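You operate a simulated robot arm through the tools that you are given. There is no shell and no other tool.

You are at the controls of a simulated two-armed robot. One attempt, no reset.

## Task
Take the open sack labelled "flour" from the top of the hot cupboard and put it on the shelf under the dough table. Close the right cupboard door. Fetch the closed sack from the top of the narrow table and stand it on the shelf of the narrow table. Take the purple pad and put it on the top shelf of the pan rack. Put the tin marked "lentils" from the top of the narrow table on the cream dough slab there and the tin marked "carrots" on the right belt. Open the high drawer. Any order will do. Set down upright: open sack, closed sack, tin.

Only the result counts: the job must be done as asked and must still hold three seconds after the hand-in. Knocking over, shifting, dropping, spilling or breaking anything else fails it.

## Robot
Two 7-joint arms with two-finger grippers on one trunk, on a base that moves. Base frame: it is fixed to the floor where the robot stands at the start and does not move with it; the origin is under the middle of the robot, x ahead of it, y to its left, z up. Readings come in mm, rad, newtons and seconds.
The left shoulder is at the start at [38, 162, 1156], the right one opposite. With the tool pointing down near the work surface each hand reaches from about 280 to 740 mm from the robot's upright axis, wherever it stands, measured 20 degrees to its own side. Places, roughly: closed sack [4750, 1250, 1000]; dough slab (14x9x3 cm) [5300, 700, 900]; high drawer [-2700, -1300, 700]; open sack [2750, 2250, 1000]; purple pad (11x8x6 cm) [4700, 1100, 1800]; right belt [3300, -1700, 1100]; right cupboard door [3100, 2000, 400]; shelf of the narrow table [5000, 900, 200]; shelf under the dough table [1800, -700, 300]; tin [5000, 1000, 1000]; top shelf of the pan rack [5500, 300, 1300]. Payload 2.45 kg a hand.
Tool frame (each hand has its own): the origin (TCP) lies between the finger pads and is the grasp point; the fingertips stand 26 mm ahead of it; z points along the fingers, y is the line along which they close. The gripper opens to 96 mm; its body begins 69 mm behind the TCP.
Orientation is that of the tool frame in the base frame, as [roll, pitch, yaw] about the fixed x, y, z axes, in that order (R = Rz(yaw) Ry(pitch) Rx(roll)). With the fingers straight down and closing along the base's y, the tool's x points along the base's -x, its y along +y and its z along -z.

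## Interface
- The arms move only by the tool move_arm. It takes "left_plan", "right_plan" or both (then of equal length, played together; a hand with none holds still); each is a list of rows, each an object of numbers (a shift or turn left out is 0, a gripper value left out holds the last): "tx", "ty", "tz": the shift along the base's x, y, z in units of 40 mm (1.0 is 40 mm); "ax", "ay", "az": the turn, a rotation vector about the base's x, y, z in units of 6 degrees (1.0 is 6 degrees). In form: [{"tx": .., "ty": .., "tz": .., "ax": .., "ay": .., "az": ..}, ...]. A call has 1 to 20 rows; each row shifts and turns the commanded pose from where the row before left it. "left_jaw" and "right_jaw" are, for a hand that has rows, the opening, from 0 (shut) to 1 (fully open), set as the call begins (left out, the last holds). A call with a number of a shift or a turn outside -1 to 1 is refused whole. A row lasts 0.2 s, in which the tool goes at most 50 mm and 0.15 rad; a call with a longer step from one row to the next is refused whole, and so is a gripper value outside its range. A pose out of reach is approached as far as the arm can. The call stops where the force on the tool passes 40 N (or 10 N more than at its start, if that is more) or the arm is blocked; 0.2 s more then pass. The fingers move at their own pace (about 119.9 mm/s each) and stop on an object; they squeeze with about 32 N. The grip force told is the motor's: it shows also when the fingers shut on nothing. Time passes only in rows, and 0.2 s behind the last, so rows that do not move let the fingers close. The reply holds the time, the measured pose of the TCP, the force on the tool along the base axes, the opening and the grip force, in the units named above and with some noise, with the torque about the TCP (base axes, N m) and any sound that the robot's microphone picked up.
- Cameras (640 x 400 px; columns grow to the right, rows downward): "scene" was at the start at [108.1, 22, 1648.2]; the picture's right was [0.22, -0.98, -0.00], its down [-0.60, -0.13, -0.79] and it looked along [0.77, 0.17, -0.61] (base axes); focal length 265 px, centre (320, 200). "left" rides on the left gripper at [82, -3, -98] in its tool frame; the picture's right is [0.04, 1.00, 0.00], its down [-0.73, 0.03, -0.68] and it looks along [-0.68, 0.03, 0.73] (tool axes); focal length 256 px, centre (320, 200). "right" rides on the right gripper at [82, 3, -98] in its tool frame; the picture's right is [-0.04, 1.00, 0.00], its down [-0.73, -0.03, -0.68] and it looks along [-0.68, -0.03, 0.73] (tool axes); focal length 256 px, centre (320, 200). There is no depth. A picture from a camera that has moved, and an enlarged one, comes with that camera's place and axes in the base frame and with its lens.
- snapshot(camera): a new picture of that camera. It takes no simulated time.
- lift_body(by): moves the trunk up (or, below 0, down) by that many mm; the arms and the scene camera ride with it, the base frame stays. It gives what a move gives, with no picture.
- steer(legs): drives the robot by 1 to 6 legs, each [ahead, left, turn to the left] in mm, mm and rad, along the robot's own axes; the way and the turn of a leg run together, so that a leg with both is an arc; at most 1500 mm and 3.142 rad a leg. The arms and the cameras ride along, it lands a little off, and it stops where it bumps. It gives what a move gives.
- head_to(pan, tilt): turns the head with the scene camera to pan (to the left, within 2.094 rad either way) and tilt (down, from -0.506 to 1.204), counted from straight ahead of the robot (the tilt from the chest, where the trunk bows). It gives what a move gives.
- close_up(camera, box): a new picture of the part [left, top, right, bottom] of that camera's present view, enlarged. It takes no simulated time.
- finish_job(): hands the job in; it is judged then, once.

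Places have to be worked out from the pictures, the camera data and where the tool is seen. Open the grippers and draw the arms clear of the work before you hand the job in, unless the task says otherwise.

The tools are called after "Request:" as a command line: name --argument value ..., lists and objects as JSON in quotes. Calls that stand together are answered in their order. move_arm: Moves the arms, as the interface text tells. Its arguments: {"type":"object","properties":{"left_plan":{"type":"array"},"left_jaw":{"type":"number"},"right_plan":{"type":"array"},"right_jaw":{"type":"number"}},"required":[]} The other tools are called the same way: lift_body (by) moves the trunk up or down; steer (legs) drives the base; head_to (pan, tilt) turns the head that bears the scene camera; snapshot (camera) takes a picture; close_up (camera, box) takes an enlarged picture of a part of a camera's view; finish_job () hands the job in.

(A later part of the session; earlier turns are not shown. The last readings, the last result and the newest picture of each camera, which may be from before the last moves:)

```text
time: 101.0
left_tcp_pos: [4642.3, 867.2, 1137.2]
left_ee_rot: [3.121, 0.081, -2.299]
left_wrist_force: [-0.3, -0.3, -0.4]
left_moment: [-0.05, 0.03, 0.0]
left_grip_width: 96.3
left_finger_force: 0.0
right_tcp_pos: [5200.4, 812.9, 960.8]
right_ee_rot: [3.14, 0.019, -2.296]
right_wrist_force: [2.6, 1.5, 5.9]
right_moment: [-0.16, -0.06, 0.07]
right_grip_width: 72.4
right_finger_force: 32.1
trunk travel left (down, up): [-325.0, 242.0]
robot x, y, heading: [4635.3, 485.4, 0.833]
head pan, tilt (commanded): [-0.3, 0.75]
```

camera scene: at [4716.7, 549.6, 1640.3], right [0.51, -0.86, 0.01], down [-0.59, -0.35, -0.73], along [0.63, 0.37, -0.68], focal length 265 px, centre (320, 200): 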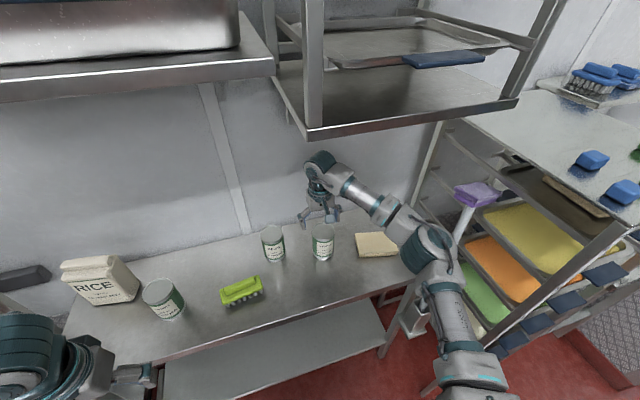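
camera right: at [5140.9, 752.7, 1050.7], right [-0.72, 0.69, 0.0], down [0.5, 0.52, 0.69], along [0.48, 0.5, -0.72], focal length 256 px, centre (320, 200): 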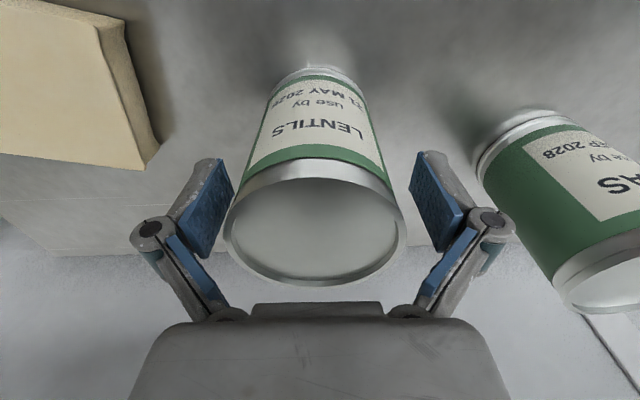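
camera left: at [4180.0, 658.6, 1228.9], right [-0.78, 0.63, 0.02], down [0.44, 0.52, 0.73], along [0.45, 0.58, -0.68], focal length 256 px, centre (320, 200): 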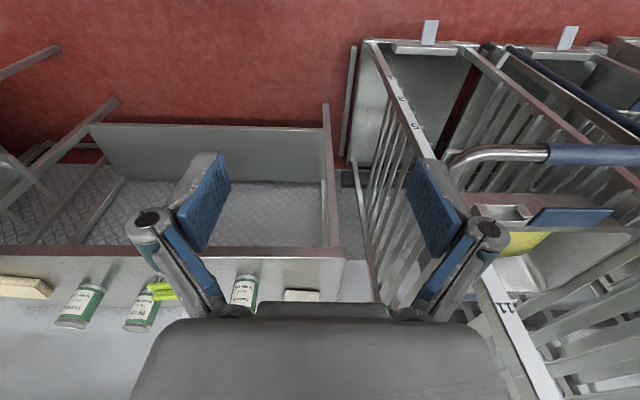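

Gripped (72 mm). I lift ~60 mm and move halfway toward the slab, then check clearance of the elbow from the purple brush on the pan rack.

Request:
move_arm --right_plan '[{"tz": 0.5}, {"tz": 0.5}, {"tz": 0.5}, {"tx": 0.45, "ty": -0.6}, {"tx": 0.45, "ty": -0.6}, {"tx": 0.45, "ty": -0.6}]'

Request:
snapshot --camera "scene"

Request:
snapshot --camera "right"

```text
time: 102.4
left_tcp_pos: [4644.3, 865.7, 1140.0]
left_ee_rot: [3.118, 0.079, -2.297]
left_wrist_force: [-0.2, -0.7, -0.6]
left_moment: [-0.01, 0.01, 0.01]
left_grip_width: 96.2
left_finger_force: 0.0
right_tcp_pos: [5256.5, 737.9, 1019.2]
right_ee_rot: [3.137, 0.017, -2.296]
right_wrist_force: [-0.9, -0.2, -4.3]
right_moment: [0.02, 0.02, 0.0]
right_grip_width: 72.3
right_finger_force: 31.9
trunk travel left (down, up): [-325.0, 242.0]
robot x, y, heading: [4635.9, 480.4, 0.839]
head pan, tilt (commanded): [-0.3, 0.75]
```

```text
taken
camera scene: at [4725.8, 541.0, 1640.2], right [0.51, -0.86, 0.0], down [-0.59, -0.35, -0.73], along [0.62, 0.37, -0.69], focal length 265 px, centre (320, 200)
```

scene: 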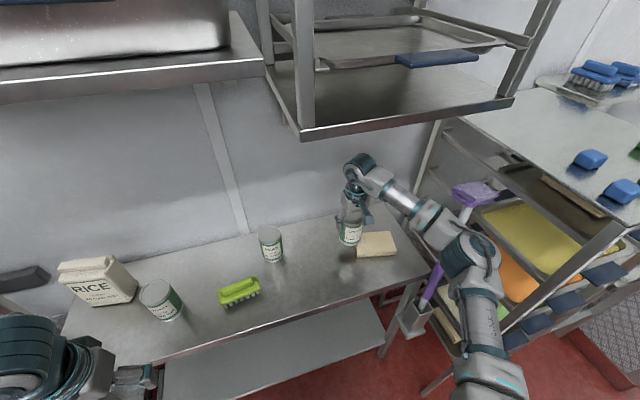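

```text
taken
camera right: at [5198.6, 677.4, 1116.4], right [-0.72, 0.69, 0.01], down [0.5, 0.52, 0.69], along [0.48, 0.5, -0.72], focal length 256 px, centre (320, 200)
```

right: 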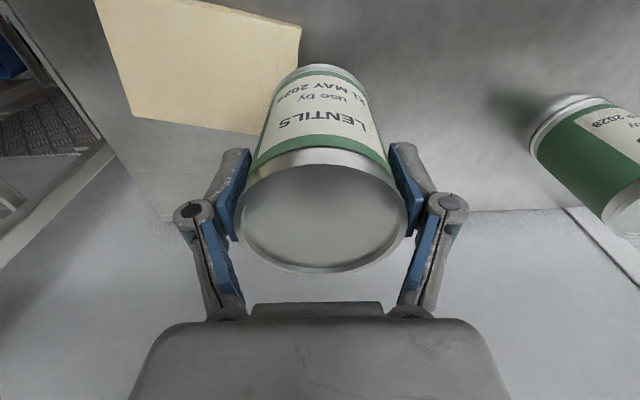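

Clear so far. I complete the move over the slab centre (≈[5311,667]) and check before lowering.

Request:
move_arm --right_plan '[{"tx": 0.706, "ty": -0.86}, {"tx": 0.706, "ty": -0.86}, {}]'

Request:
snapshot --camera "right"

Request:
close_up --camera "scene" --box '[320, 120, 560, 320]'

```text
time: 103.2
left_tcp_pos: [4645.8, 865.8, 1138.5]
left_ee_rot: [3.116, 0.077, -2.302]
left_wrist_force: [0.2, -0.4, -0.9]
left_moment: [0.01, 0.0, 0.04]
left_grip_width: 96.0
left_finger_force: 0.0
right_tcp_pos: [5313.2, 669.8, 1016.0]
right_ee_rot: [3.135, 0.017, -2.299]
right_wrist_force: [-0.4, 0.5, -5.5]
right_moment: [-0.02, 0.02, -0.01]
right_grip_width: 72.1
right_finger_force: 32.3
trunk travel left (down, up): [-325.0, 242.0]
robot x, y, heading: [4636.8, 480.8, 0.836]
head pan, tilt (commanded): [-0.3, 0.75]
```

```text
taken
camera right: at [5255.8, 607.8, 1113.6], right [-0.72, 0.69, 0.01], down [0.51, 0.52, 0.69], along [0.48, 0.5, -0.72], focal length 256 px, centre (320, 200)
```

right: 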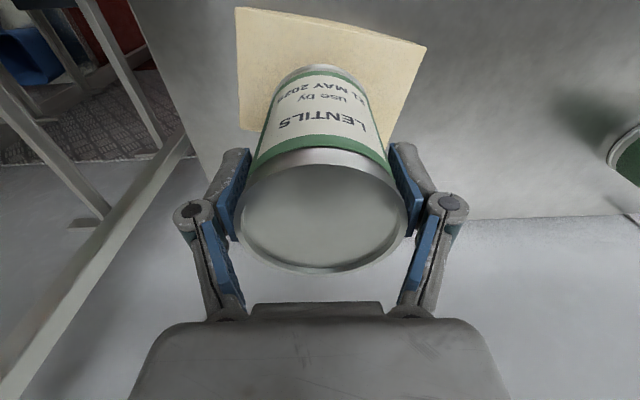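

```text
2.00 times, centred on (440, 220) of scene
camera zoom: at [4727.8, 540.4, 1640.0], right [0.51, -0.86, 0.0], down [-0.59, -0.35, -0.73], along [0.62, 0.37, -0.69], focal length 531 px, centre (80, 160)
```

zoom: 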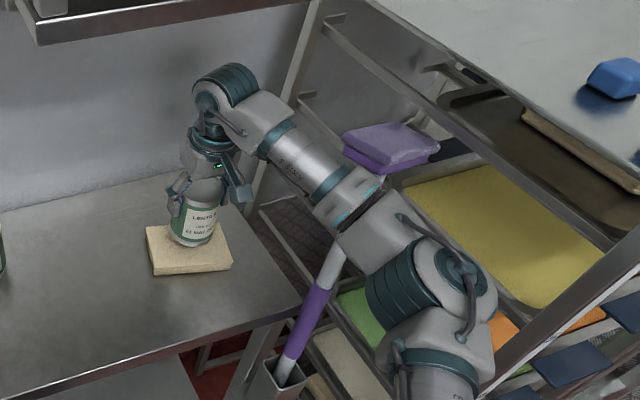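

The tin is centred over the slab within a few mm. I lower ~20 mm, then in small steps until contact shows.

Request:
move_arm --right_plan '[{"tx": -0.04, "tz": -0.25}, {"tz": -0.25}, {}]'

Request:
move_arm --right_plan '[{"tz": -0.08}, {"tz": -0.06}]'

```text
time: 104.0
left_tcp_pos: [4644.8, 865.9, 1138.8]
left_ee_rot: [3.12, 0.081, -2.299]
left_wrist_force: [0.7, -0.9, -0.2]
left_moment: [0.02, 0.02, 0.02]
left_grip_width: 96.1
left_finger_force: 0.0
right_tcp_pos: [5311.1, 670.0, 996.7]
right_ee_rot: [3.136, 0.018, -2.295]
right_wrist_force: [0.1, 0.6, -4.9]
right_moment: [0.01, 0.0, -0.03]
right_grip_width: 72.1
right_finger_force: 32.0
trunk travel left (down, up): [-325.0, 242.0]
robot x, y, heading: [4637.3, 484.8, 0.842]
head pan, tilt (commanded): [-0.3, 0.75]
```

```text
time: 104.6
left_tcp_pos: [4643.1, 866.8, 1138.7]
left_ee_rot: [3.119, 0.08, -2.298]
left_wrist_force: [-0.2, -0.4, -0.1]
left_moment: [-0.01, -0.01, 0.03]
left_grip_width: 96.1
left_finger_force: 0.1
right_tcp_pos: [5310.8, 671.9, 992.3]
right_ee_rot: [3.137, 0.018, -2.297]
right_wrist_force: [1.0, -0.1, -4.2]
right_moment: [-0.01, -0.02, 0.0]
right_grip_width: 72.5
right_finger_force: 32.0
trunk travel left (down, up): [-325.0, 242.0]
robot x, y, heading: [4634.7, 482.6, 0.839]
head pan, tilt (commanded): [-0.3, 0.75]
```

No contact yet (still carrying ~4.5 N). I continue lowering by millimetres.

Request:
move_arm --right_plan '[{"tz": -0.06}, {"tz": -0.04}]'

Request:
move_arm --right_plan '[{"tz": -0.05}, {}]'

```text
time: 105.2
left_tcp_pos: [4642.4, 867.5, 1138.1]
left_ee_rot: [3.117, 0.081, -2.299]
left_wrist_force: [-0.1, -0.3, -0.6]
left_moment: [0.03, -0.01, -0.02]
left_grip_width: 96.1
left_finger_force: 0.0
right_tcp_pos: [5310.2, 671.5, 988.7]
right_ee_rot: [3.137, 0.017, -2.295]
right_wrist_force: [0.4, 0.2, -3.9]
right_moment: [-0.01, 0.01, 0.02]
right_grip_width: 72.4
right_finger_force: 32.2
trunk travel left (down, up): [-325.0, 242.0]
robot x, y, heading: [4638.7, 479.9, 0.835]
head pan, tilt (commanded): [-0.3, 0.75]
```

```text
time: 105.8
left_tcp_pos: [4642.0, 867.7, 1138.9]
left_ee_rot: [3.118, 0.081, -2.3]
left_wrist_force: [-1.0, 0.5, 0.0]
left_moment: [0.0, -0.03, -0.02]
left_grip_width: 95.6
left_finger_force: 0.1
right_tcp_pos: [5310.3, 670.4, 988.8]
right_ee_rot: [3.136, 0.019, -2.296]
right_wrist_force: [0.8, -0.1, 1.1]
right_moment: [-0.14, -0.18, -0.02]
right_grip_width: 71.9
right_finger_force: 31.8
trunk travel left (down, up): [-325.0, 242.0]
robot x, y, heading: [4638.3, 482.4, 0.834]
head pan, tilt (commanded): [-0.3, 0.75]
```

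Contact (the load has come off). I release and rise slowly straight up.

Request:
move_arm --right_plan '[{}, {}, {}]' --right_jaw 1.0

Request:
move_arm --right_plan '[{"tz": 0.4}, {"tz": 0.6}, {"tz": 0.6}, {"tz": 0.6}]'

Request:
snapshot --camera "right"

Request:
close_up --camera "scene" --box '[320, 120, 560, 320]'

```text
time: 106.6
left_tcp_pos: [4643.0, 866.8, 1138.4]
left_ee_rot: [3.119, 0.08, -2.297]
left_wrist_force: [-0.1, -0.3, 0.5]
left_moment: [0.04, -0.05, 0.03]
left_grip_width: 95.9
left_finger_force: 0.2
right_tcp_pos: [5310.8, 671.4, 988.0]
right_ee_rot: [3.136, 0.017, -2.296]
right_wrist_force: [-0.4, 0.5, 0.3]
right_moment: [-0.01, 0.01, 0.01]
right_grip_width: 96.0
right_finger_force: 0.0
trunk travel left (down, up): [-325.0, 242.0]
robot x, y, heading: [4638.1, 479.5, 0.841]
head pan, tilt (commanded): [-0.3, 0.75]
```

```text
time: 107.6
left_tcp_pos: [4641.4, 866.9, 1138.9]
left_ee_rot: [3.121, 0.082, -2.297]
left_wrist_force: [-0.7, 0.4, 0.7]
left_moment: [-0.02, -0.01, -0.02]
left_grip_width: 96.0
left_finger_force: 0.1
right_tcp_pos: [5310.7, 671.0, 1078.1]
right_ee_rot: [3.139, 0.016, -2.295]
right_wrist_force: [-0.1, -0.2, 0.8]
right_moment: [0.01, -0.01, -0.02]
right_grip_width: 96.3
right_finger_force: 0.1
trunk travel left (down, up): [-325.0, 242.0]
robot x, y, heading: [4640.4, 481.1, 0.838]
head pan, tilt (commanded): [-0.3, 0.75]
```

```text
taken
camera right: at [5252.1, 609.9, 1174.9], right [-0.72, 0.69, 0.01], down [0.5, 0.52, 0.69], along [0.48, 0.5, -0.72], focal length 256 px, centre (320, 200)
```

right: 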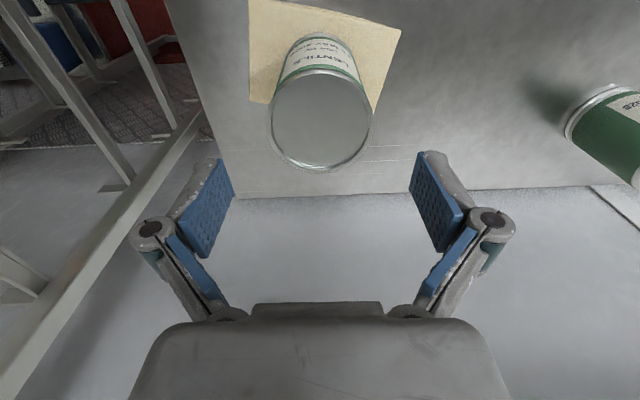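

```text
2.00 times, centred on (440, 220) of scene
camera zoom: at [4722.2, 542.7, 1640.3], right [0.51, -0.86, 0.0], down [-0.59, -0.35, -0.73], along [0.63, 0.37, -0.68], focal length 531 px, centre (80, 160)
```

zoom: 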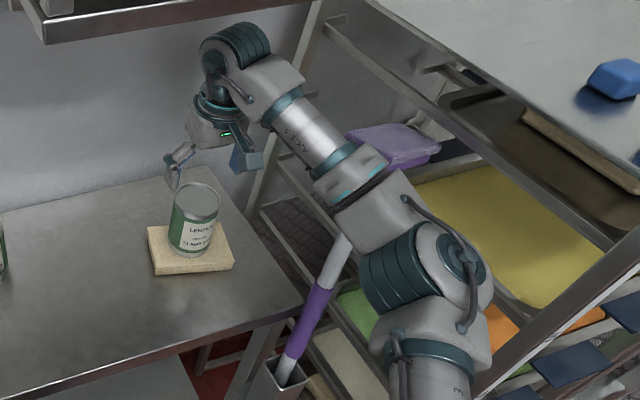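

LENTILS stands on the slab. Now I back away from the table to a clear spot and prepare for the closed RICE sack; first I test tool-down reach at low height with the closing axis turned front-to-back.

Request:
move_arm --right_plan '[{"tz": 0.5}, {"tx": -0.9, "ty": 0.2}, {"tx": -0.9, "ty": 0.2}, {"tx": -0.9, "ty": 0.2}]'

Request:
steer --legs '[[-420, 60, 0.01]]'

Request:
lift_body --by -325

```text
time: 108.6
left_tcp_pos: [4641.7, 867.3, 1138.0]
left_ee_rot: [3.121, 0.08, -2.299]
left_wrist_force: [0.3, 0.1, -1.0]
left_moment: [0.0, 0.0, -0.03]
left_grip_width: 96.2
left_finger_force: 0.1
right_tcp_pos: [5198.5, 696.3, 1096.7]
right_ee_rot: [3.139, 0.016, -2.297]
right_wrist_force: [-0.3, -0.2, -0.1]
right_moment: [-0.04, 0.01, 0.0]
right_grip_width: 96.3
right_finger_force: 0.0
trunk travel left (down, up): [-325.0, 242.0]
robot x, y, heading: [4637.4, 480.1, 0.838]
head pan, tilt (commanded): [-0.3, 0.75]
```

```text
time: 111.2
left_tcp_pos: [4312.7, 591.0, 1137.3]
left_ee_rot: [3.121, 0.08, -2.288]
left_wrist_force: [0.1, -0.2, 0.0]
left_moment: [-0.01, -0.01, 0.0]
left_grip_width: 95.9
left_finger_force: 0.0
right_tcp_pos: [4870.5, 423.7, 1096.9]
right_ee_rot: [3.138, 0.018, -2.287]
right_wrist_force: [-0.6, 0.1, 0.9]
right_moment: [0.02, -0.04, 0.03]
right_grip_width: 96.3
right_finger_force: 0.0
trunk travel left (down, up): [-325.0, 242.0]
robot x, y, heading: [4307.9, 208.1, 0.846]
head pan, tilt (commanded): [-0.3, 0.75]
```

```text
time: 114.4
left_tcp_pos: [4333.0, 614.4, 762.2]
left_ee_rot: [3.119, -0.164, -2.288]
left_wrist_force: [0.5, -0.3, -0.6]
left_moment: [0.02, -0.02, 0.02]
left_grip_width: 96.0
left_finger_force: 0.1
right_tcp_pos: [4867.5, 421.6, 774.2]
right_ee_rot: [3.137, 0.023, -2.289]
right_wrist_force: [0.3, -0.3, -0.2]
right_moment: [-0.01, -0.02, -0.03]
right_grip_width: 96.2
right_finger_force: 0.0
trunk travel left (down, up): [0.0, 567.0]
robot x, y, heading: [4310.5, 205.3, 0.849]
head pan, tilt (commanded): [-0.3, 0.75]
```

Testing: right hand to ~690 ahead, z≈342, with a +90° yaw.

Request:
move_arm --right_plan '[{"tx": 0.121, "ty": 0.25, "tz": -0.72, "az": 1.0}, {"tx": 0.121, "ty": 0.25, "tz": -0.72, "az": 1.0}, {"tx": 0.121, "ty": 0.25, "tz": -0.72, "az": 1.0}, {"tx": 0.121, "ty": 0.25, "tz": -0.72, "az": 1.0}, {"tx": 0.121, "ty": 0.25, "tz": -0.72, "az": 1.0}, {"tx": 0.121, "ty": 0.25, "tz": -0.72, "az": 1.0}, {"tx": 0.121, "ty": 0.25, "tz": -0.72, "az": 1.0}, {"tx": 0.121, "ty": 0.25, "tz": -0.72, "az": 1.0}, {"tx": 0.121, "ty": 0.25, "tz": -0.72, "az": 1.0}, {"tx": 0.121, "ty": 0.25, "tz": -0.72, "az": 1.0}, {"tx": 0.121, "ty": 0.25, "tz": -0.72, "az": 1.0}, {"tx": 0.121, "ty": 0.25, "tz": -0.72, "az": 1.0}, {"tx": 0.121, "ty": 0.25, "tz": -0.72, "az": 1.0}, {"tx": 0.121, "ty": 0.25, "tz": -0.72, "az": 1.0}, {"tx": 0.121, "ty": 0.25, "tz": -0.72, "az": 1.0}]'

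Request:
snapshot --camera "scene"

Request:
snapshot --camera "right"

```text
time: 117.6
left_tcp_pos: [4332.3, 613.3, 761.9]
left_ee_rot: [3.12, -0.165, -2.288]
left_wrist_force: [0.7, 0.2, -0.1]
left_moment: [0.02, 0.0, 0.0]
left_grip_width: 95.9
left_finger_force: 0.0
right_tcp_pos: [4840.4, 447.9, 555.8]
right_ee_rot: [-3.132, 0.023, -1.342]
right_wrist_force: [0.0, -0.6, 0.6]
right_moment: [-0.03, -0.02, -0.02]
right_grip_width: 96.1
right_finger_force: 0.0
right hand out of reach, approached as far as the arm can: row 7, 8, 9, 10, 11, 12, 13, 14, 15
trunk travel left (down, up): [0.0, 567.0]
robot x, y, heading: [4309.3, 203.3, 0.849]
head pan, tilt (commanded): [-0.3, 0.75]
```

```text
taken
camera scene: at [4608.3, 508.0, 1252.2], right [0.52, -0.85, 0.0], down [-0.59, -0.36, -0.73], along [0.62, 0.38, -0.69], focal length 265 px, centre (320, 200)
```

scene: 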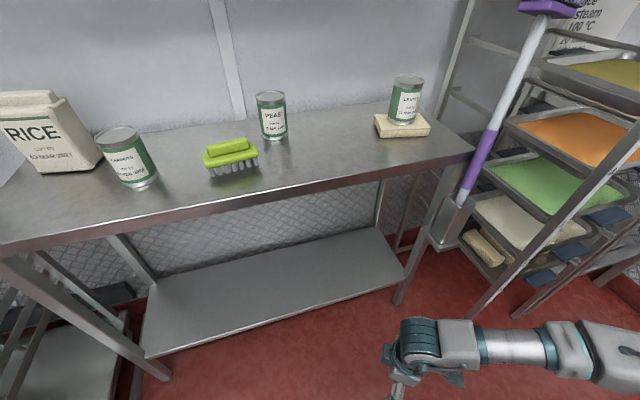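

```text
taken
camera right: at [4854.4, 364.0, 652.6], right [-0.98, -0.19, -0.01], down [-0.14, 0.7, 0.7], along [-0.12, 0.68, -0.72], focal length 256 px, centre (320, 200)
```

right: 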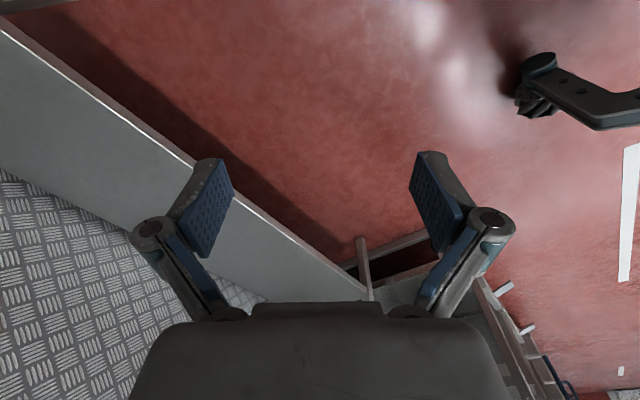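

Reach fails with the +90° yaw. I undo the yaw and test going straight down without it.

Request:
move_arm --right_plan '[{"az": -1.0}, {"az": -1.0}, {"az": -1.0}, {"az": -1.0}, {"az": -1.0}, {"az": -1.0}, {"az": -1.0}, {"az": -1.0}, {"az": -1.0}]'

Request:
move_arm --right_plan '[{"tx": 0.2, "ty": 0.22, "tz": -0.8}, {"tx": 0.2, "ty": 0.22, "tz": -0.8}, {"tx": 0.2, "ty": 0.22, "tz": -0.8}, {"tz": -0.8}, {"tz": -0.8}, {"tz": -0.8}]'

```text
time: 119.6
left_tcp_pos: [4333.2, 614.0, 761.4]
left_ee_rot: [3.118, -0.167, -2.289]
left_wrist_force: [-0.9, -0.2, -0.2]
left_moment: [-0.03, 0.0, 0.0]
left_grip_width: 96.0
left_finger_force: 0.1
right_tcp_pos: [4841.9, 448.6, 557.4]
right_ee_rot: [-3.133, 0.021, -2.286]
right_wrist_force: [0.1, -0.3, 0.6]
right_moment: [-0.01, 0.03, -0.01]
right_grip_width: 96.0
right_finger_force: 0.1
trunk travel left (down, up): [0.0, 567.0]
robot x, y, heading: [4311.4, 202.4, 0.849]
head pan, tilt (commanded): [-0.3, 0.75]
```

```text
time: 121.0
left_tcp_pos: [4333.1, 615.1, 761.4]
left_ee_rot: [3.119, -0.165, -2.29]
left_wrist_force: [0.4, 1.1, 0.2]
left_moment: [0.03, 0.01, -0.04]
left_grip_width: 96.0
left_finger_force: 0.1
right_tcp_pos: [4865.4, 472.0, 364.3]
right_ee_rot: [-3.129, 0.021, -2.283]
right_wrist_force: [0.4, 0.8, -1.0]
right_moment: [0.0, -0.02, 0.03]
right_grip_width: 95.6
right_finger_force: 0.1
trunk travel left (down, up): [0.0, 567.0]
robot x, y, heading: [4309.7, 206.4, 0.852]
head pan, tilt (commanded): [-0.3, 0.75]
```

Neutral yaw reaches z≈364 fine. From here I test pushing forward 120 mm and then turning the yaw the other way.

Request:
move_arm --right_plan '[{"tx": 0.66, "ty": 0.75}, {"tx": 0.66, "ty": 0.75}, {"tx": 0.66, "ty": 0.75}, {"tx": 0.3, "ty": 0.34}]'

Request:
move_arm --right_plan '[{"az": -1.0}, {"az": -1.0}, {"az": -1.0}, {"az": -1.0}, {"az": -1.0}, {"az": -1.0}, {"az": -1.0}, {"az": -1.0}, {"az": -1.0}, {"az": -1.0}, {"az": -1.0}, {"az": -1.0}, {"az": -1.0}, {"az": -1.0}, {"az": -1.0}]'

```text
time: 122.0
left_tcp_pos: [4331.8, 614.6, 760.5]
left_ee_rot: [3.12, -0.165, -2.289]
left_wrist_force: [0.6, 0.4, -0.1]
left_moment: [0.04, 0.04, 0.01]
left_grip_width: 96.1
left_finger_force: 0.1
right_tcp_pos: [4956.8, 577.3, 364.3]
right_ee_rot: [-3.128, 0.02, -2.285]
right_wrist_force: [0.4, -0.1, -0.6]
right_moment: [0.03, 0.01, -0.01]
right_grip_width: 96.1
right_finger_force: 0.0
trunk travel left (down, up): [0.0, 567.0]
robot x, y, heading: [4307.8, 200.4, 0.846]
head pan, tilt (commanded): [-0.3, 0.75]
```

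```text
time: 125.2
left_tcp_pos: [4333.0, 614.5, 762.7]
left_ee_rot: [3.119, -0.166, -2.287]
left_wrist_force: [0.2, 0.9, 0.1]
left_moment: [0.03, -0.03, 0.03]
left_grip_width: 95.9
left_finger_force: 0.0
right_tcp_pos: [4957.2, 578.7, 364.5]
right_ee_rot: [-3.129, 0.023, 2.424]
right_wrist_force: [0.4, 0.4, -0.2]
right_moment: [-0.01, 0.02, 0.02]
right_grip_width: 96.0
right_finger_force: 0.1
trunk travel left (down, up): [0.0, 567.0]
robot x, y, heading: [4311.6, 204.9, 0.847]
head pan, tilt (commanded): [-0.3, 0.75]
```

The −90° yaw works at f≈709, z≈364 (right hand). I look at the arm posture to judge clearance under the table top.

Request:
head_to --pan -0.3 --tilt 1.1

Request:
snapshot --camera "scene"

Request:
snapshot --camera "right"

Request:
snapshot --camera "left"

```text
time: 126.0
left_tcp_pos: [4331.9, 614.7, 761.4]
left_ee_rot: [3.118, -0.166, -2.287]
left_wrist_force: [0.3, -0.2, -0.1]
left_moment: [0.0, 0.02, 0.02]
left_grip_width: 95.9
left_finger_force: 0.1
right_tcp_pos: [4956.3, 577.4, 364.4]
right_ee_rot: [-3.13, 0.023, 2.428]
right_wrist_force: [-0.9, 0.0, 0.3]
right_moment: [-0.03, -0.05, 0.0]
right_grip_width: 95.9
right_finger_force: 0.0
trunk travel left (down, up): [0.0, 567.0]
robot x, y, heading: [4313.3, 203.1, 0.85]
head pan, tilt (commanded): [-0.3, 1.1]
```

```text
taken
camera scene: at [4591.2, 498.8, 1226.4], right [0.52, -0.85, 0.0], down [-0.76, -0.47, -0.45], along [0.38, 0.23, -0.89], focal length 265 px, centre (320, 200)
```

scene: 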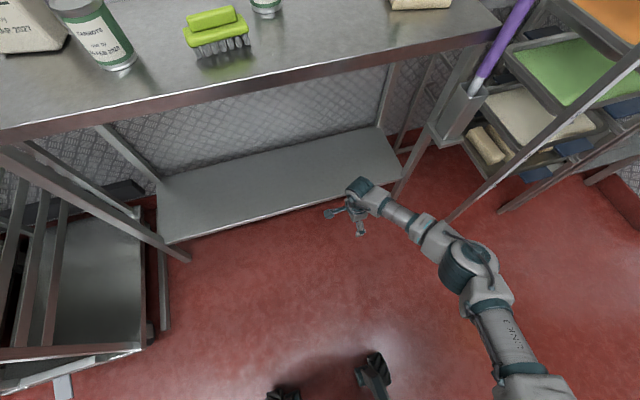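

```text
taken
camera right: at [4895.3, 635.7, 461.7], right [0.68, 0.73, -0.01], down [0.53, -0.49, 0.7], along [0.5, -0.48, -0.72], focal length 256 px, centre (320, 200)
```

right: 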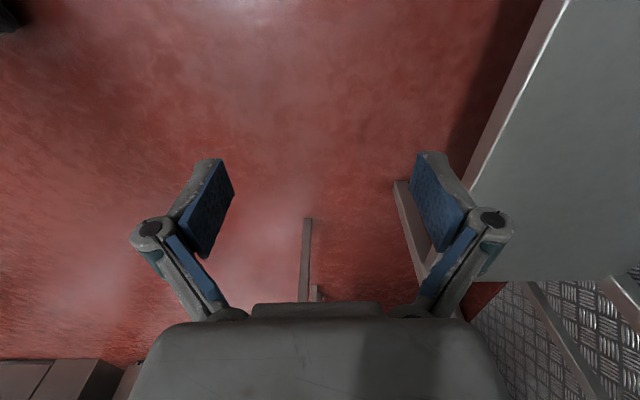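

```text
taken
camera left: at [4293.3, 560.0, 873.0], right [-0.78, 0.63, 0.03], down [0.54, 0.64, 0.55], along [0.33, 0.44, -0.84], focal length 256 px, centre (320, 200)
```

left: 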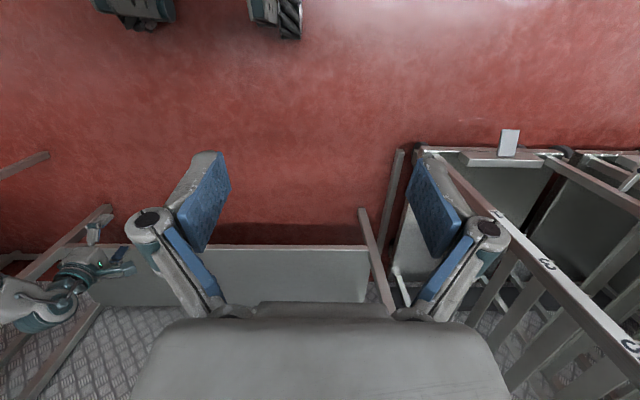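

Arm posture stays well below the table top, so tool-down placing on the low shelf will work. I'll deliver CARROTS first to clear space next to RICE: raise the trunk and bring the right hand back to its normal pose.

Request:
lift_body --by 325

Request:
move_arm --right_plan '[{"tx": -0.17, "ty": -0.19, "tz": 0.69, "az": 1.0}, {"tx": -0.17, "ty": -0.19, "tz": 0.69, "az": 1.0}, {"tx": -0.17, "ty": -0.19, "tz": 0.69, "az": 1.0}, {"tx": -0.17, "ty": -0.19, "tz": 0.69, "az": 1.0}, {"tx": -0.17, "ty": -0.19, "tz": 0.69, "az": 1.0}, {"tx": -0.17, "ty": -0.19, "tz": 0.69, "az": 1.0}, {"tx": -0.17, "ty": -0.19, "tz": 0.69, "az": 1.0}, {"tx": -0.17, "ty": -0.19, "tz": 0.69, "az": 1.0}, {"tx": -0.17, "ty": -0.19, "tz": 0.69, "az": 1.0}, {"tx": -0.17, "ty": -0.19, "tz": 0.69, "az": 1.0}, {"tx": -0.17, "ty": -0.19, "tz": 0.69, "az": 1.0}, {"tx": -0.17, "ty": -0.19, "tz": 0.69, "az": 1.0}, {"tx": -0.17, "ty": -0.19, "tz": 0.69, "az": 1.0}, {"tx": -0.17, "ty": -0.19, "tz": 0.69, "az": 1.0}, {"tx": -0.17, "ty": -0.19, "tz": 0.69, "az": 1.0}]'

```text
time: 129.3
left_tcp_pos: [4332.3, 615.2, 1086.8]
left_ee_rot: [3.118, -0.166, -2.288]
left_wrist_force: [0.4, 0.3, -0.1]
left_moment: [-0.05, 0.02, -0.01]
left_grip_width: 95.8
left_finger_force: 0.0
right_tcp_pos: [4992.1, 619.4, 918.2]
right_ee_rot: [2.823, 0.025, 2.418]
right_wrist_force: [0.2, -0.7, -0.3]
right_moment: [-0.02, 0.01, 0.01]
right_grip_width: 96.1
right_finger_force: 0.1
trunk travel left (down, up): [-325.0, 242.0]
robot x, y, heading: [4311.0, 205.9, 0.847]
head pan, tilt (commanded): [-0.3, 1.1]
```

```text
time: 132.5
left_tcp_pos: [4331.7, 614.4, 1086.5]
left_ee_rot: [3.12, -0.166, -2.289]
left_wrist_force: [0.5, 0.0, 0.1]
left_moment: [0.0, 0.02, -0.02]
left_grip_width: 95.9
left_finger_force: 0.1
right_tcp_pos: [4878.0, 494.5, 1316.6]
right_ee_rot: [2.822, 0.019, -2.306]
right_wrist_force: [-0.2, 1.0, -1.0]
right_moment: [0.01, -0.02, 0.0]
right_grip_width: 96.3
right_finger_force: 0.0
right hand out of reach, approached as far as the arm can: row 14, 15
trunk travel left (down, up): [-325.0, 242.0]
robot x, y, heading: [4308.8, 205.5, 0.847]
head pan, tilt (commanded): [-0.3, 1.1]
```

Both tools ended slightly tilted; I straighten them (right down to z≈1120) and drive forward ~390 mm for CARROTS.

Request:
move_arm --right_plan '[{"tz": -0.98, "ax": -0.41, "ay": -0.453}, {"tz": -0.98, "ax": -0.41, "ay": -0.453}, {"tz": -0.98, "ax": -0.41, "ay": -0.453}, {"tz": -0.98, "ax": -0.41, "ay": -0.453}, {"tz": -0.98, "ax": -0.41, "ay": -0.453}]' --left_plan '[{"ax": 0.6, "ay": -0.52, "tz": 0.3}, {"ax": 0.6, "ay": -0.52, "tz": 0.3}, {"tz": 0.3}, {}, {}]'

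Request:
steer --legs '[[390, 0, 0]]'

Request:
head_to --pan 0.2 --tilt 0.8

Request:
snapshot --camera "scene"

Request:
snapshot --camera "left"

```text
time: 133.7
left_tcp_pos: [4333.3, 615.1, 1123.8]
left_ee_rot: [3.119, -0.001, -2.289]
left_wrist_force: [-0.2, -0.1, 0.9]
left_moment: [0.01, 0.01, 0.01]
left_grip_width: 96.0
left_finger_force: 0.0
right_tcp_pos: [4876.1, 495.1, 1117.4]
right_ee_rot: [-3.141, 0.016, -2.286]
right_wrist_force: [0.3, 0.3, -0.2]
right_moment: [0.0, -0.01, -0.03]
right_grip_width: 95.8
right_finger_force: 0.1
trunk travel left (down, up): [-325.0, 242.0]
robot x, y, heading: [4310.3, 204.6, 0.851]
head pan, tilt (commanded): [-0.3, 1.1]
```

```text
time: 136.2
left_tcp_pos: [4591.2, 913.9, 1122.8]
left_ee_rot: [3.12, 0.001, -2.281]
left_wrist_force: [0.4, 0.2, -0.2]
left_moment: [0.02, 0.0, 0.0]
left_grip_width: 95.8
left_finger_force: 0.1
right_tcp_pos: [5135.5, 799.3, 1119.0]
right_ee_rot: [-3.141, 0.016, -2.277]
right_wrist_force: [0.8, 0.2, -0.2]
right_moment: [-0.03, 0.04, 0.0]
right_grip_width: 95.9
right_finger_force: 0.0
trunk travel left (down, up): [-325.0, 242.0]
robot x, y, heading: [4571.5, 501.2, 0.857]
head pan, tilt (commanded): [-0.3, 1.1]
```

```text
time: 137.1
left_tcp_pos: [4589.3, 913.1, 1125.4]
left_ee_rot: [3.119, 0.004, -2.281]
left_wrist_force: [0.4, -0.7, -0.3]
left_moment: [-0.02, -0.05, 0.0]
left_grip_width: 96.0
left_finger_force: 0.1
right_tcp_pos: [5132.7, 796.6, 1120.2]
right_ee_rot: [3.14, 0.021, -2.277]
right_wrist_force: [-0.1, 0.2, 0.5]
right_moment: [-0.01, 0.0, 0.01]
right_grip_width: 96.0
right_finger_force: 0.0
trunk travel left (down, up): [-325.0, 242.0]
robot x, y, heading: [4572.0, 503.6, 0.855]
head pan, tilt (commanded): [0.201, 0.799]
```

```text
taken
camera scene: at [4625.4, 593.7, 1636.3], right [0.87, -0.49, 0.0], down [-0.35, -0.63, -0.69], along [0.34, 0.6, -0.72], focal length 265 px, centre (320, 200)
```

scene: 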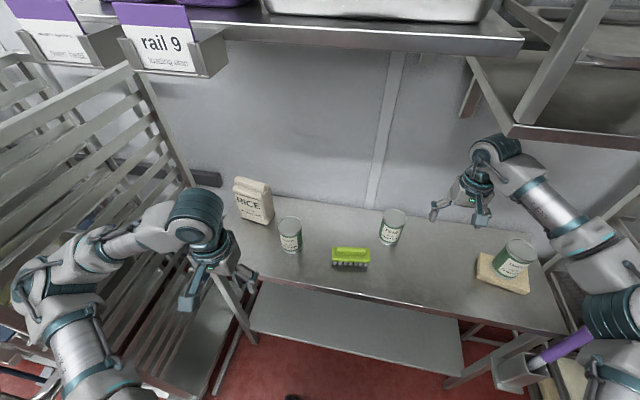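

```text
taken
camera left: at [4539.2, 844.0, 1223.4], right [-0.78, 0.62, 0.02], down [0.47, 0.56, 0.68], along [0.41, 0.55, -0.73], focal length 256 px, centre (320, 200)
```

left: 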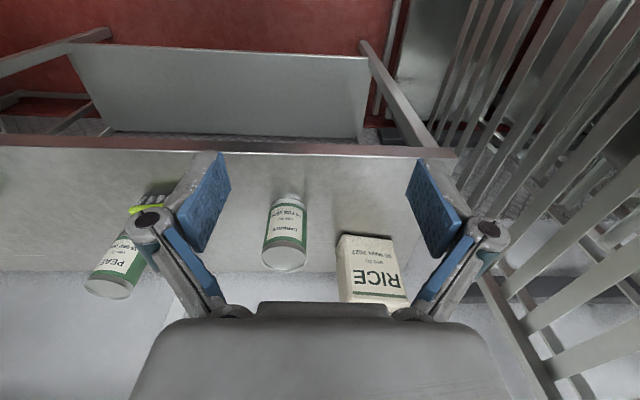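

CARROTS is at ≈[4802,1088]. I move the left hand over it at z≈1060 and check.

Request:
move_arm --left_plan '[{"tx": 0.761, "ty": 0.625, "tz": -0.233}, {"tx": 0.761, "ty": 0.625, "tz": -0.233}, {"tx": 0.761, "ty": 0.625, "tz": -0.233}, {"tx": 0.761, "ty": 0.625, "tz": -0.233}, {"tx": 0.761, "ty": 0.625, "tz": -0.233}, {"tx": 0.761, "ty": 0.625, "tz": -0.233}, {"tx": 0.761, "ty": 0.625, "tz": -0.233}]' --left_jaw 1.0

Request:
snapshot --camera "left"

Request:
snapshot --camera "scene"

```text
time: 138.7
left_tcp_pos: [4804.6, 1089.8, 1059.5]
left_ee_rot: [3.115, 0.001, -2.282]
left_wrist_force: [0.1, -0.6, -0.1]
left_moment: [-0.04, 0.02, -0.04]
left_grip_width: 95.7
left_finger_force: 0.2
right_tcp_pos: [5133.6, 797.6, 1119.1]
right_ee_rot: [3.14, 0.019, -2.278]
right_wrist_force: [-0.2, -0.3, -1.0]
right_moment: [0.0, 0.01, 0.0]
right_grip_width: 95.7
right_finger_force: 0.1
trunk travel left (down, up): [-325.0, 242.0]
robot x, y, heading: [4574.2, 502.0, 0.857]
head pan, tilt (commanded): [0.201, 0.799]
```

```text
taken
camera left: at [4754.1, 1021.1, 1158.2], right [-0.78, 0.62, 0.03], down [0.47, 0.56, 0.68], along [0.41, 0.55, -0.73], focal length 256 px, centre (320, 200)
```

left: 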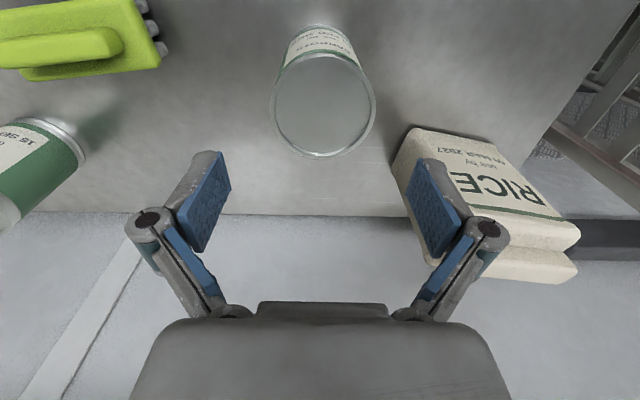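

```text
taken
camera scene: at [4630.1, 595.3, 1636.0], right [0.87, -0.49, 0.0], down [-0.36, -0.63, -0.69], along [0.34, 0.6, -0.72], focal length 265 px, centre (320, 200)
```

scene: 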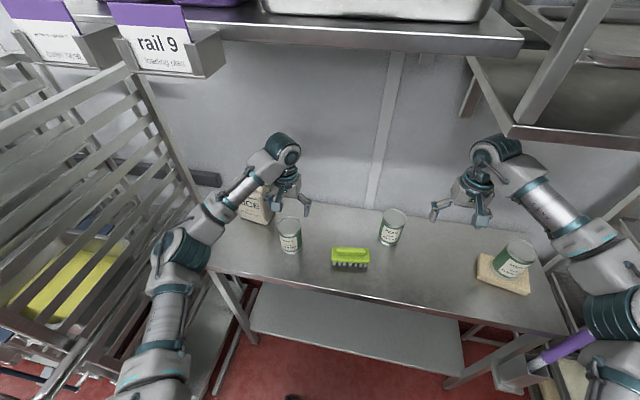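

The tin lies ~10 mm nearer than the hand axis; RICE stays clear of the fingers. I correct and descend to z≈960, then grip.

Request:
move_arm --left_plan '[{"tx": -0.2, "ty": -0.13}, {"tz": -0.83}, {"tz": -0.83}, {"tz": -0.8}]' --left_jaw 1.0

Request:
snapshot --camera "left"

```text
time: 139.7
left_tcp_pos: [4793.2, 1082.7, 959.7]
left_ee_rot: [3.118, 0.006, -2.281]
left_wrist_force: [-0.4, 0.7, 0.3]
left_moment: [0.0, 0.01, -0.03]
left_grip_width: 95.9
left_finger_force: 0.0
right_tcp_pos: [5134.5, 797.2, 1119.9]
right_ee_rot: [-3.141, 0.021, -2.278]
right_wrist_force: [0.1, -0.1, 0.8]
right_moment: [0.02, 0.03, -0.02]
right_grip_width: 96.0
right_finger_force: 0.1
trunk travel left (down, up): [-325.0, 242.0]
robot x, y, heading: [4572.5, 502.8, 0.856]
head pan, tilt (commanded): [0.201, 0.799]
```

```text
taken
camera left: at [4743.2, 1014.6, 1057.9], right [-0.78, 0.62, 0.02], down [0.47, 0.56, 0.68], along [0.41, 0.55, -0.73], focal length 256 px, centre (320, 200)
```

left: 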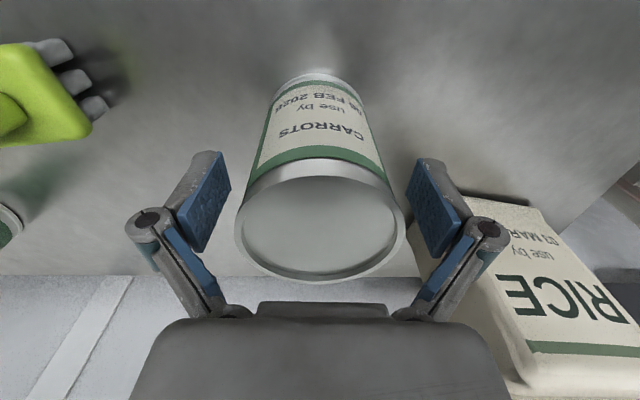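

The tin labelled CARROTS is centred between the fingers, force-free. I close, then lift.

Request:
move_arm --left_plan '[{}, {}, {}, {}]' --left_jaw 0.0

Request:
move_arm --left_plan '[{"tz": 0.5}, {"tz": 0.8}, {"tz": 0.9}, {"tz": 0.9}, {"tz": 0.9}]'

Request:
snapshot --camera "left"

```text
time: 140.7
left_tcp_pos: [4793.9, 1081.6, 959.0]
left_ee_rot: [3.116, 0.006, -2.281]
left_wrist_force: [0.9, 0.2, 4.6]
left_moment: [0.19, -0.2, 0.01]
left_grip_width: 72.5
left_finger_force: 31.8
right_tcp_pos: [5132.4, 796.4, 1119.3]
right_ee_rot: [3.141, 0.02, -2.277]
right_wrist_force: [-0.4, 0.3, -0.4]
right_moment: [0.01, 0.0, -0.04]
right_grip_width: 95.9
right_finger_force: 0.0
trunk travel left (down, up): [-325.0, 242.0]
robot x, y, heading: [4573.9, 502.7, 0.857]
head pan, tilt (commanded): [0.201, 0.799]
```

```text
time: 141.9
left_tcp_pos: [4793.5, 1080.0, 1121.6]
left_ee_rot: [3.117, 0.004, -2.28]
left_wrist_force: [0.0, 0.2, -3.3]
left_moment: [-0.02, 0.02, -0.04]
left_grip_width: 72.7
left_finger_force: 31.7
right_tcp_pos: [5133.7, 796.3, 1120.3]
right_ee_rot: [3.141, 0.021, -2.277]
right_wrist_force: [0.6, -0.4, -0.2]
right_moment: [-0.01, -0.01, 0.03]
right_grip_width: 96.2
right_finger_force: 0.0
trunk travel left (down, up): [-325.0, 242.0]
robot x, y, heading: [4569.3, 502.0, 0.861]
head pan, tilt (commanded): [0.201, 0.799]
```

```text
taken
camera left: at [4742.8, 1012.9, 1220.7], right [-0.78, 0.62, 0.02], down [0.47, 0.56, 0.68], along [0.41, 0.55, -0.73], focal length 256 px, centre (320, 200)
```

left: 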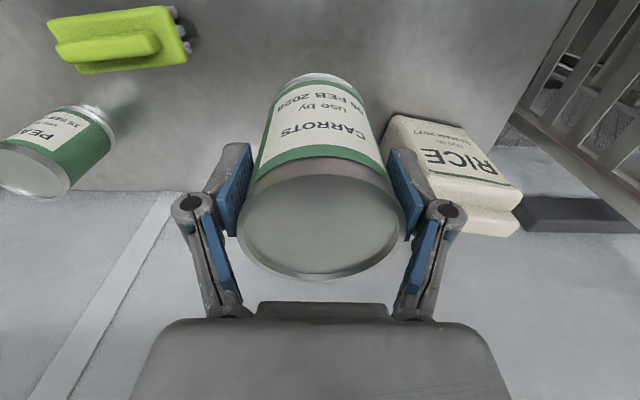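

CARROTS is held in the left hand. I back away from the table and look toward the area behind the partition to find the right belt.

Request:
steer --legs '[[-600, 0, 0]]'

Request:
head_to --pan -1.5 --tilt 0.35

Request:
snapshot --camera "scene"

Request:
head_to --pan -2.09 --tilt 0.35

Request:
snapshot --camera "scene"

```text
time: 145.3
left_tcp_pos: [4400.8, 625.7, 1120.4]
left_ee_rot: [3.117, 0.004, -2.288]
left_wrist_force: [1.0, -0.2, -5.0]
left_moment: [-0.03, 0.04, -0.02]
left_grip_width: 72.3
left_finger_force: 32.7
right_tcp_pos: [4739.7, 340.6, 1119.3]
right_ee_rot: [-3.141, 0.02, -2.286]
right_wrist_force: [0.0, -0.3, 0.0]
right_moment: [-0.01, -0.01, 0.0]
right_grip_width: 96.1
right_finger_force: 0.2
trunk travel left (down, up): [-325.0, 242.0]
robot x, y, heading: [4179.7, 50.1, 0.847]
head pan, tilt (commanded): [0.201, 0.799]
```

```text
time: 147.0
left_tcp_pos: [4398.0, 622.3, 1122.2]
left_ee_rot: [3.117, 0.01, -2.287]
left_wrist_force: [0.0, -0.7, -5.1]
left_moment: [-0.05, 0.01, -0.03]
left_grip_width: 72.4
left_finger_force: 32.3
right_tcp_pos: [4734.5, 335.3, 1122.4]
right_ee_rot: [3.14, 0.024, -2.285]
right_wrist_force: [0.2, -1.2, 0.8]
right_moment: [0.02, 0.03, -0.01]
right_grip_width: 95.9
right_finger_force: 0.1
trunk travel left (down, up): [-325.0, 242.0]
robot x, y, heading: [4176.4, 50.4, 0.847]
head pan, tilt (commanded): [-1.499, 0.351]
```

```text
taken
camera scene: at [4264.0, 15.8, 1676.2], right [-0.6, -0.8, 0.01], down [-0.28, 0.2, -0.94], along [0.75, -0.57, -0.34], focal length 265 px, centre (320, 200)
```

scene: 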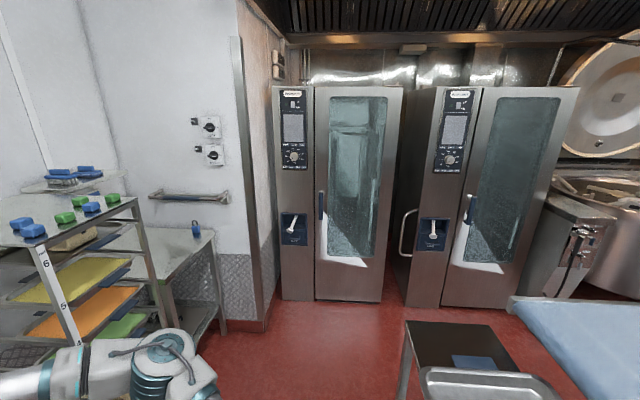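

```text
time: 148.0
left_tcp_pos: [4396.6, 622.3, 1124.1]
left_ee_rot: [3.118, 0.008, -2.286]
left_wrist_force: [-0.8, -0.2, -4.4]
left_moment: [-0.03, 0.0, 0.01]
left_grip_width: 72.4
left_finger_force: 32.5
right_tcp_pos: [4735.1, 335.2, 1123.1]
right_ee_rot: [3.139, 0.024, -2.286]
right_wrist_force: [0.0, 0.0, -0.3]
right_moment: [0.02, -0.06, 0.01]
right_grip_width: 96.0
right_finger_force: 0.2
trunk travel left (down, up): [-325.0, 242.0]
robot x, y, heading: [4174.8, 49.4, 0.852]
head pan, tilt (commanded): [-2.089, 0.351]
```

```text
taken
camera scene: at [4219.8, -15.7, 1676.6], right [-0.95, -0.33, 0.0], down [-0.11, 0.32, -0.94], along [0.31, -0.89, -0.34], focal length 265 px, centre (320, 200)
```

scene: 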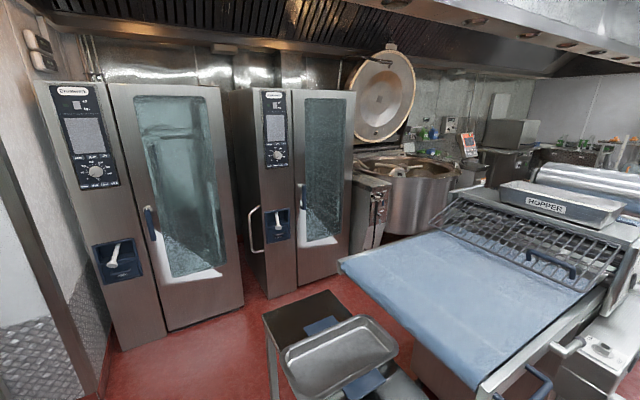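

The blue-belted machine is a dough sheeter; the right belt (seen from the aisle) is its far half at ≈[3300,−1700]. I back off, shift left to the aisle's middle, and turn right 90° to face across the aisle.

Request:
steer --legs '[[-250, 200, 0], [0, 220, 0], [0, 0, -1.571]]'

Request:
head_to --pan -0.6 --tilt 0.4

Request:
snapshot --camera "scene"

Request:
head_to --pan -1.5 --tilt 0.4

Request:
snapshot --camera "scene"

```text
time: 155.3
left_tcp_pos: [4272.4, -77.6, 1121.5]
left_ee_rot: [3.127, 0.009, 2.405]
left_wrist_force: [0.7, 1.1, -4.7]
left_moment: [-0.02, 0.03, 0.03]
left_grip_width: 72.5
left_finger_force: 31.7
right_tcp_pos: [3977.6, -410.2, 1124.4]
right_ee_rot: [-3.133, 0.024, 2.408]
right_wrist_force: [0.3, -0.1, 0.3]
right_moment: [-0.05, 0.05, -0.01]
right_grip_width: 95.9
right_finger_force: 0.0
trunk travel left (down, up): [-325.0, 242.0]
robot x, y, heading: [3697.4, 147.5, -0.74]
head pan, tilt (commanded): [-2.089, 0.351]
```

```text
time: 156.9
left_tcp_pos: [4268.7, -73.0, 1124.9]
left_ee_rot: [3.123, 0.01, 2.408]
left_wrist_force: [1.8, 0.2, -4.6]
left_moment: [-0.03, 0.07, -0.02]
left_grip_width: 72.6
left_finger_force: 32.1
right_tcp_pos: [3976.0, -404.5, 1128.2]
right_ee_rot: [-3.137, 0.031, 2.411]
right_wrist_force: [0.8, -0.2, -0.6]
right_moment: [-0.01, 0.02, 0.0]
right_grip_width: 96.2
right_finger_force: 0.1
trunk travel left (down, up): [-325.0, 242.0]
robot x, y, heading: [3699.2, 152.7, -0.744]
head pan, tilt (commanded): [-0.6, 0.4]
```

```text
taken
camera scene: at [3751.0, 60.7, 1671.7], right [-0.97, -0.23, 0.01], down [-0.1, 0.37, -0.92], along [0.2, -0.9, -0.39], focal length 265 px, centre (320, 200)
```

scene: 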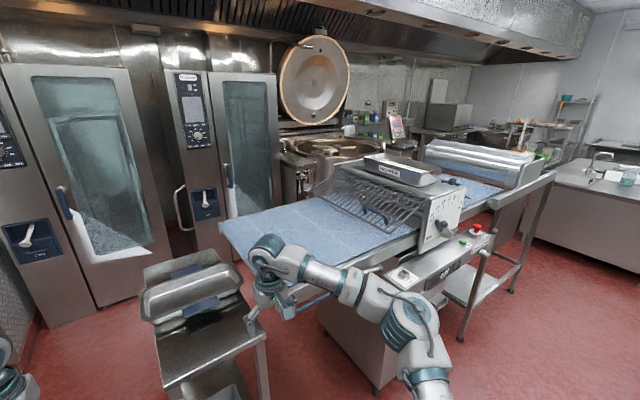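

```text
time: 158.1
left_tcp_pos: [4253.4, -90.8, 1128.5]
left_ee_rot: [3.108, 0.01, 2.406]
left_wrist_force: [-0.4, 0.1, -4.4]
left_moment: [0.04, 0.04, 0.04]
left_grip_width: 72.7
left_finger_force: 32.2
right_tcp_pos: [3958.9, -422.8, 1122.1]
right_ee_rot: [3.132, 0.03, 2.407]
right_wrist_force: [-0.1, 0.2, 0.2]
right_moment: [-0.01, -0.01, -0.01]
right_grip_width: 95.9
right_finger_force: 0.0
trunk travel left (down, up): [-325.0, 242.0]
robot x, y, heading: [3694.1, 146.6, -0.741]
head pan, tilt (commanded): [-1.499, 0.4]
```

```text
taken
camera scene: at [3663.1, 67.7, 1672.2], right [-0.78, 0.62, 0.01], down [0.23, 0.3, -0.92], along [-0.58, -0.72, -0.38], focal length 265 px, centre (320, 200)
```

scene: 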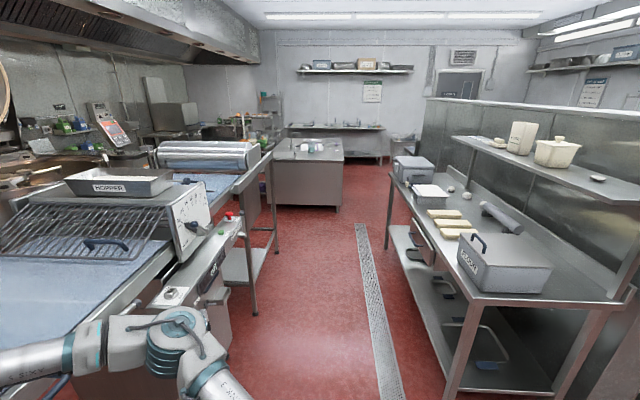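

The sheeter's right belt and the dough table (right side, with shelf below) are both visible. I retract both hands 160 mm for clearance, straighten heading, and strafe right along the aisle.

Request:
move_arm --left_plan '[{"tx": -0.737, "ty": 0.676}, {"tx": -0.737, "ty": 0.676}, {"tx": -0.737, "ty": 0.676}, {"tx": -0.737, "ty": 0.676}]' --right_plan '[{"tx": -0.737, "ty": 0.676}, {"tx": -0.737, "ty": 0.676}, {"tx": -0.737, "ty": 0.676}, {"tx": -0.737, "ty": 0.676}]'

Request:
steer --legs '[[-60, 0, 0.019], [0, -1100, 0]]'

Request:
head_to --pan -0.4 --tilt 0.5

Request:
snapshot --camera "scene"

```text
time: 159.1
left_tcp_pos: [4125.4, 8.2, 1132.2]
left_ee_rot: [3.101, 0.014, 2.401]
left_wrist_force: [-1.0, -1.1, -4.1]
left_moment: [0.03, -0.02, -0.02]
left_grip_width: 72.3
left_finger_force: 32.1
right_tcp_pos: [3832.0, -321.4, 1123.6]
right_ee_rot: [3.124, 0.032, 2.404]
right_wrist_force: [0.0, -0.8, 0.4]
right_moment: [0.03, -0.08, -0.01]
right_grip_width: 96.2
right_finger_force: 0.0
trunk travel left (down, up): [-325.0, 242.0]
robot x, y, heading: [3691.0, 149.3, -0.74]
head pan, tilt (commanded): [-1.499, 0.4]
```

```text
time: 165.3
left_tcp_pos: [3371.9, -752.0, 1128.6]
left_ee_rot: [3.113, 0.012, 2.425]
left_wrist_force: [-0.7, -0.4, -5.0]
left_moment: [0.05, 0.02, -0.02]
left_grip_width: 72.6
left_finger_force: 31.8
right_tcp_pos: [3087.0, -1089.0, 1123.9]
right_ee_rot: [3.136, 0.029, 2.428]
right_wrist_force: [0.1, 0.1, -0.3]
right_moment: [0.01, -0.02, -0.02]
right_grip_width: 96.1
right_finger_force: 0.1
trunk travel left (down, up): [-325.0, 242.0]
robot x, y, heading: [2928.6, -633.2, -0.722]
head pan, tilt (commanded): [-1.499, 0.4]
```

```text
time: 166.6
left_tcp_pos: [3361.6, -760.8, 1133.5]
left_ee_rot: [3.1, 0.016, 2.424]
left_wrist_force: [-0.2, -0.2, -5.4]
left_moment: [-0.01, -0.01, -0.02]
left_grip_width: 72.6
left_finger_force: 32.2
right_tcp_pos: [3074.6, -1097.4, 1122.2]
right_ee_rot: [3.123, 0.034, 2.426]
right_wrist_force: [0.1, 0.1, 0.1]
right_moment: [0.02, -0.02, 0.01]
right_grip_width: 95.8
right_finger_force: 0.1
trunk travel left (down, up): [-325.0, 242.0]
robot x, y, heading: [2927.9, -630.6, -0.72]
head pan, tilt (commanded): [-0.4, 0.499]
```

```text
taken
camera scene: at [2973.1, -739.8, 1661.7], right [-0.9, -0.43, -0.01], down [-0.2, 0.44, -0.87], along [0.38, -0.79, -0.49], focal length 265 px, centre (320, 200)
```

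scene: 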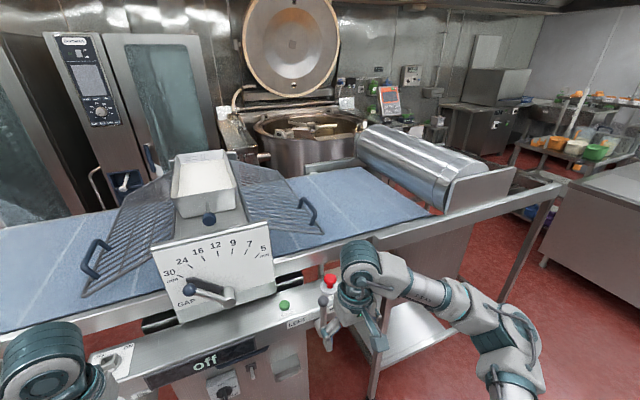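

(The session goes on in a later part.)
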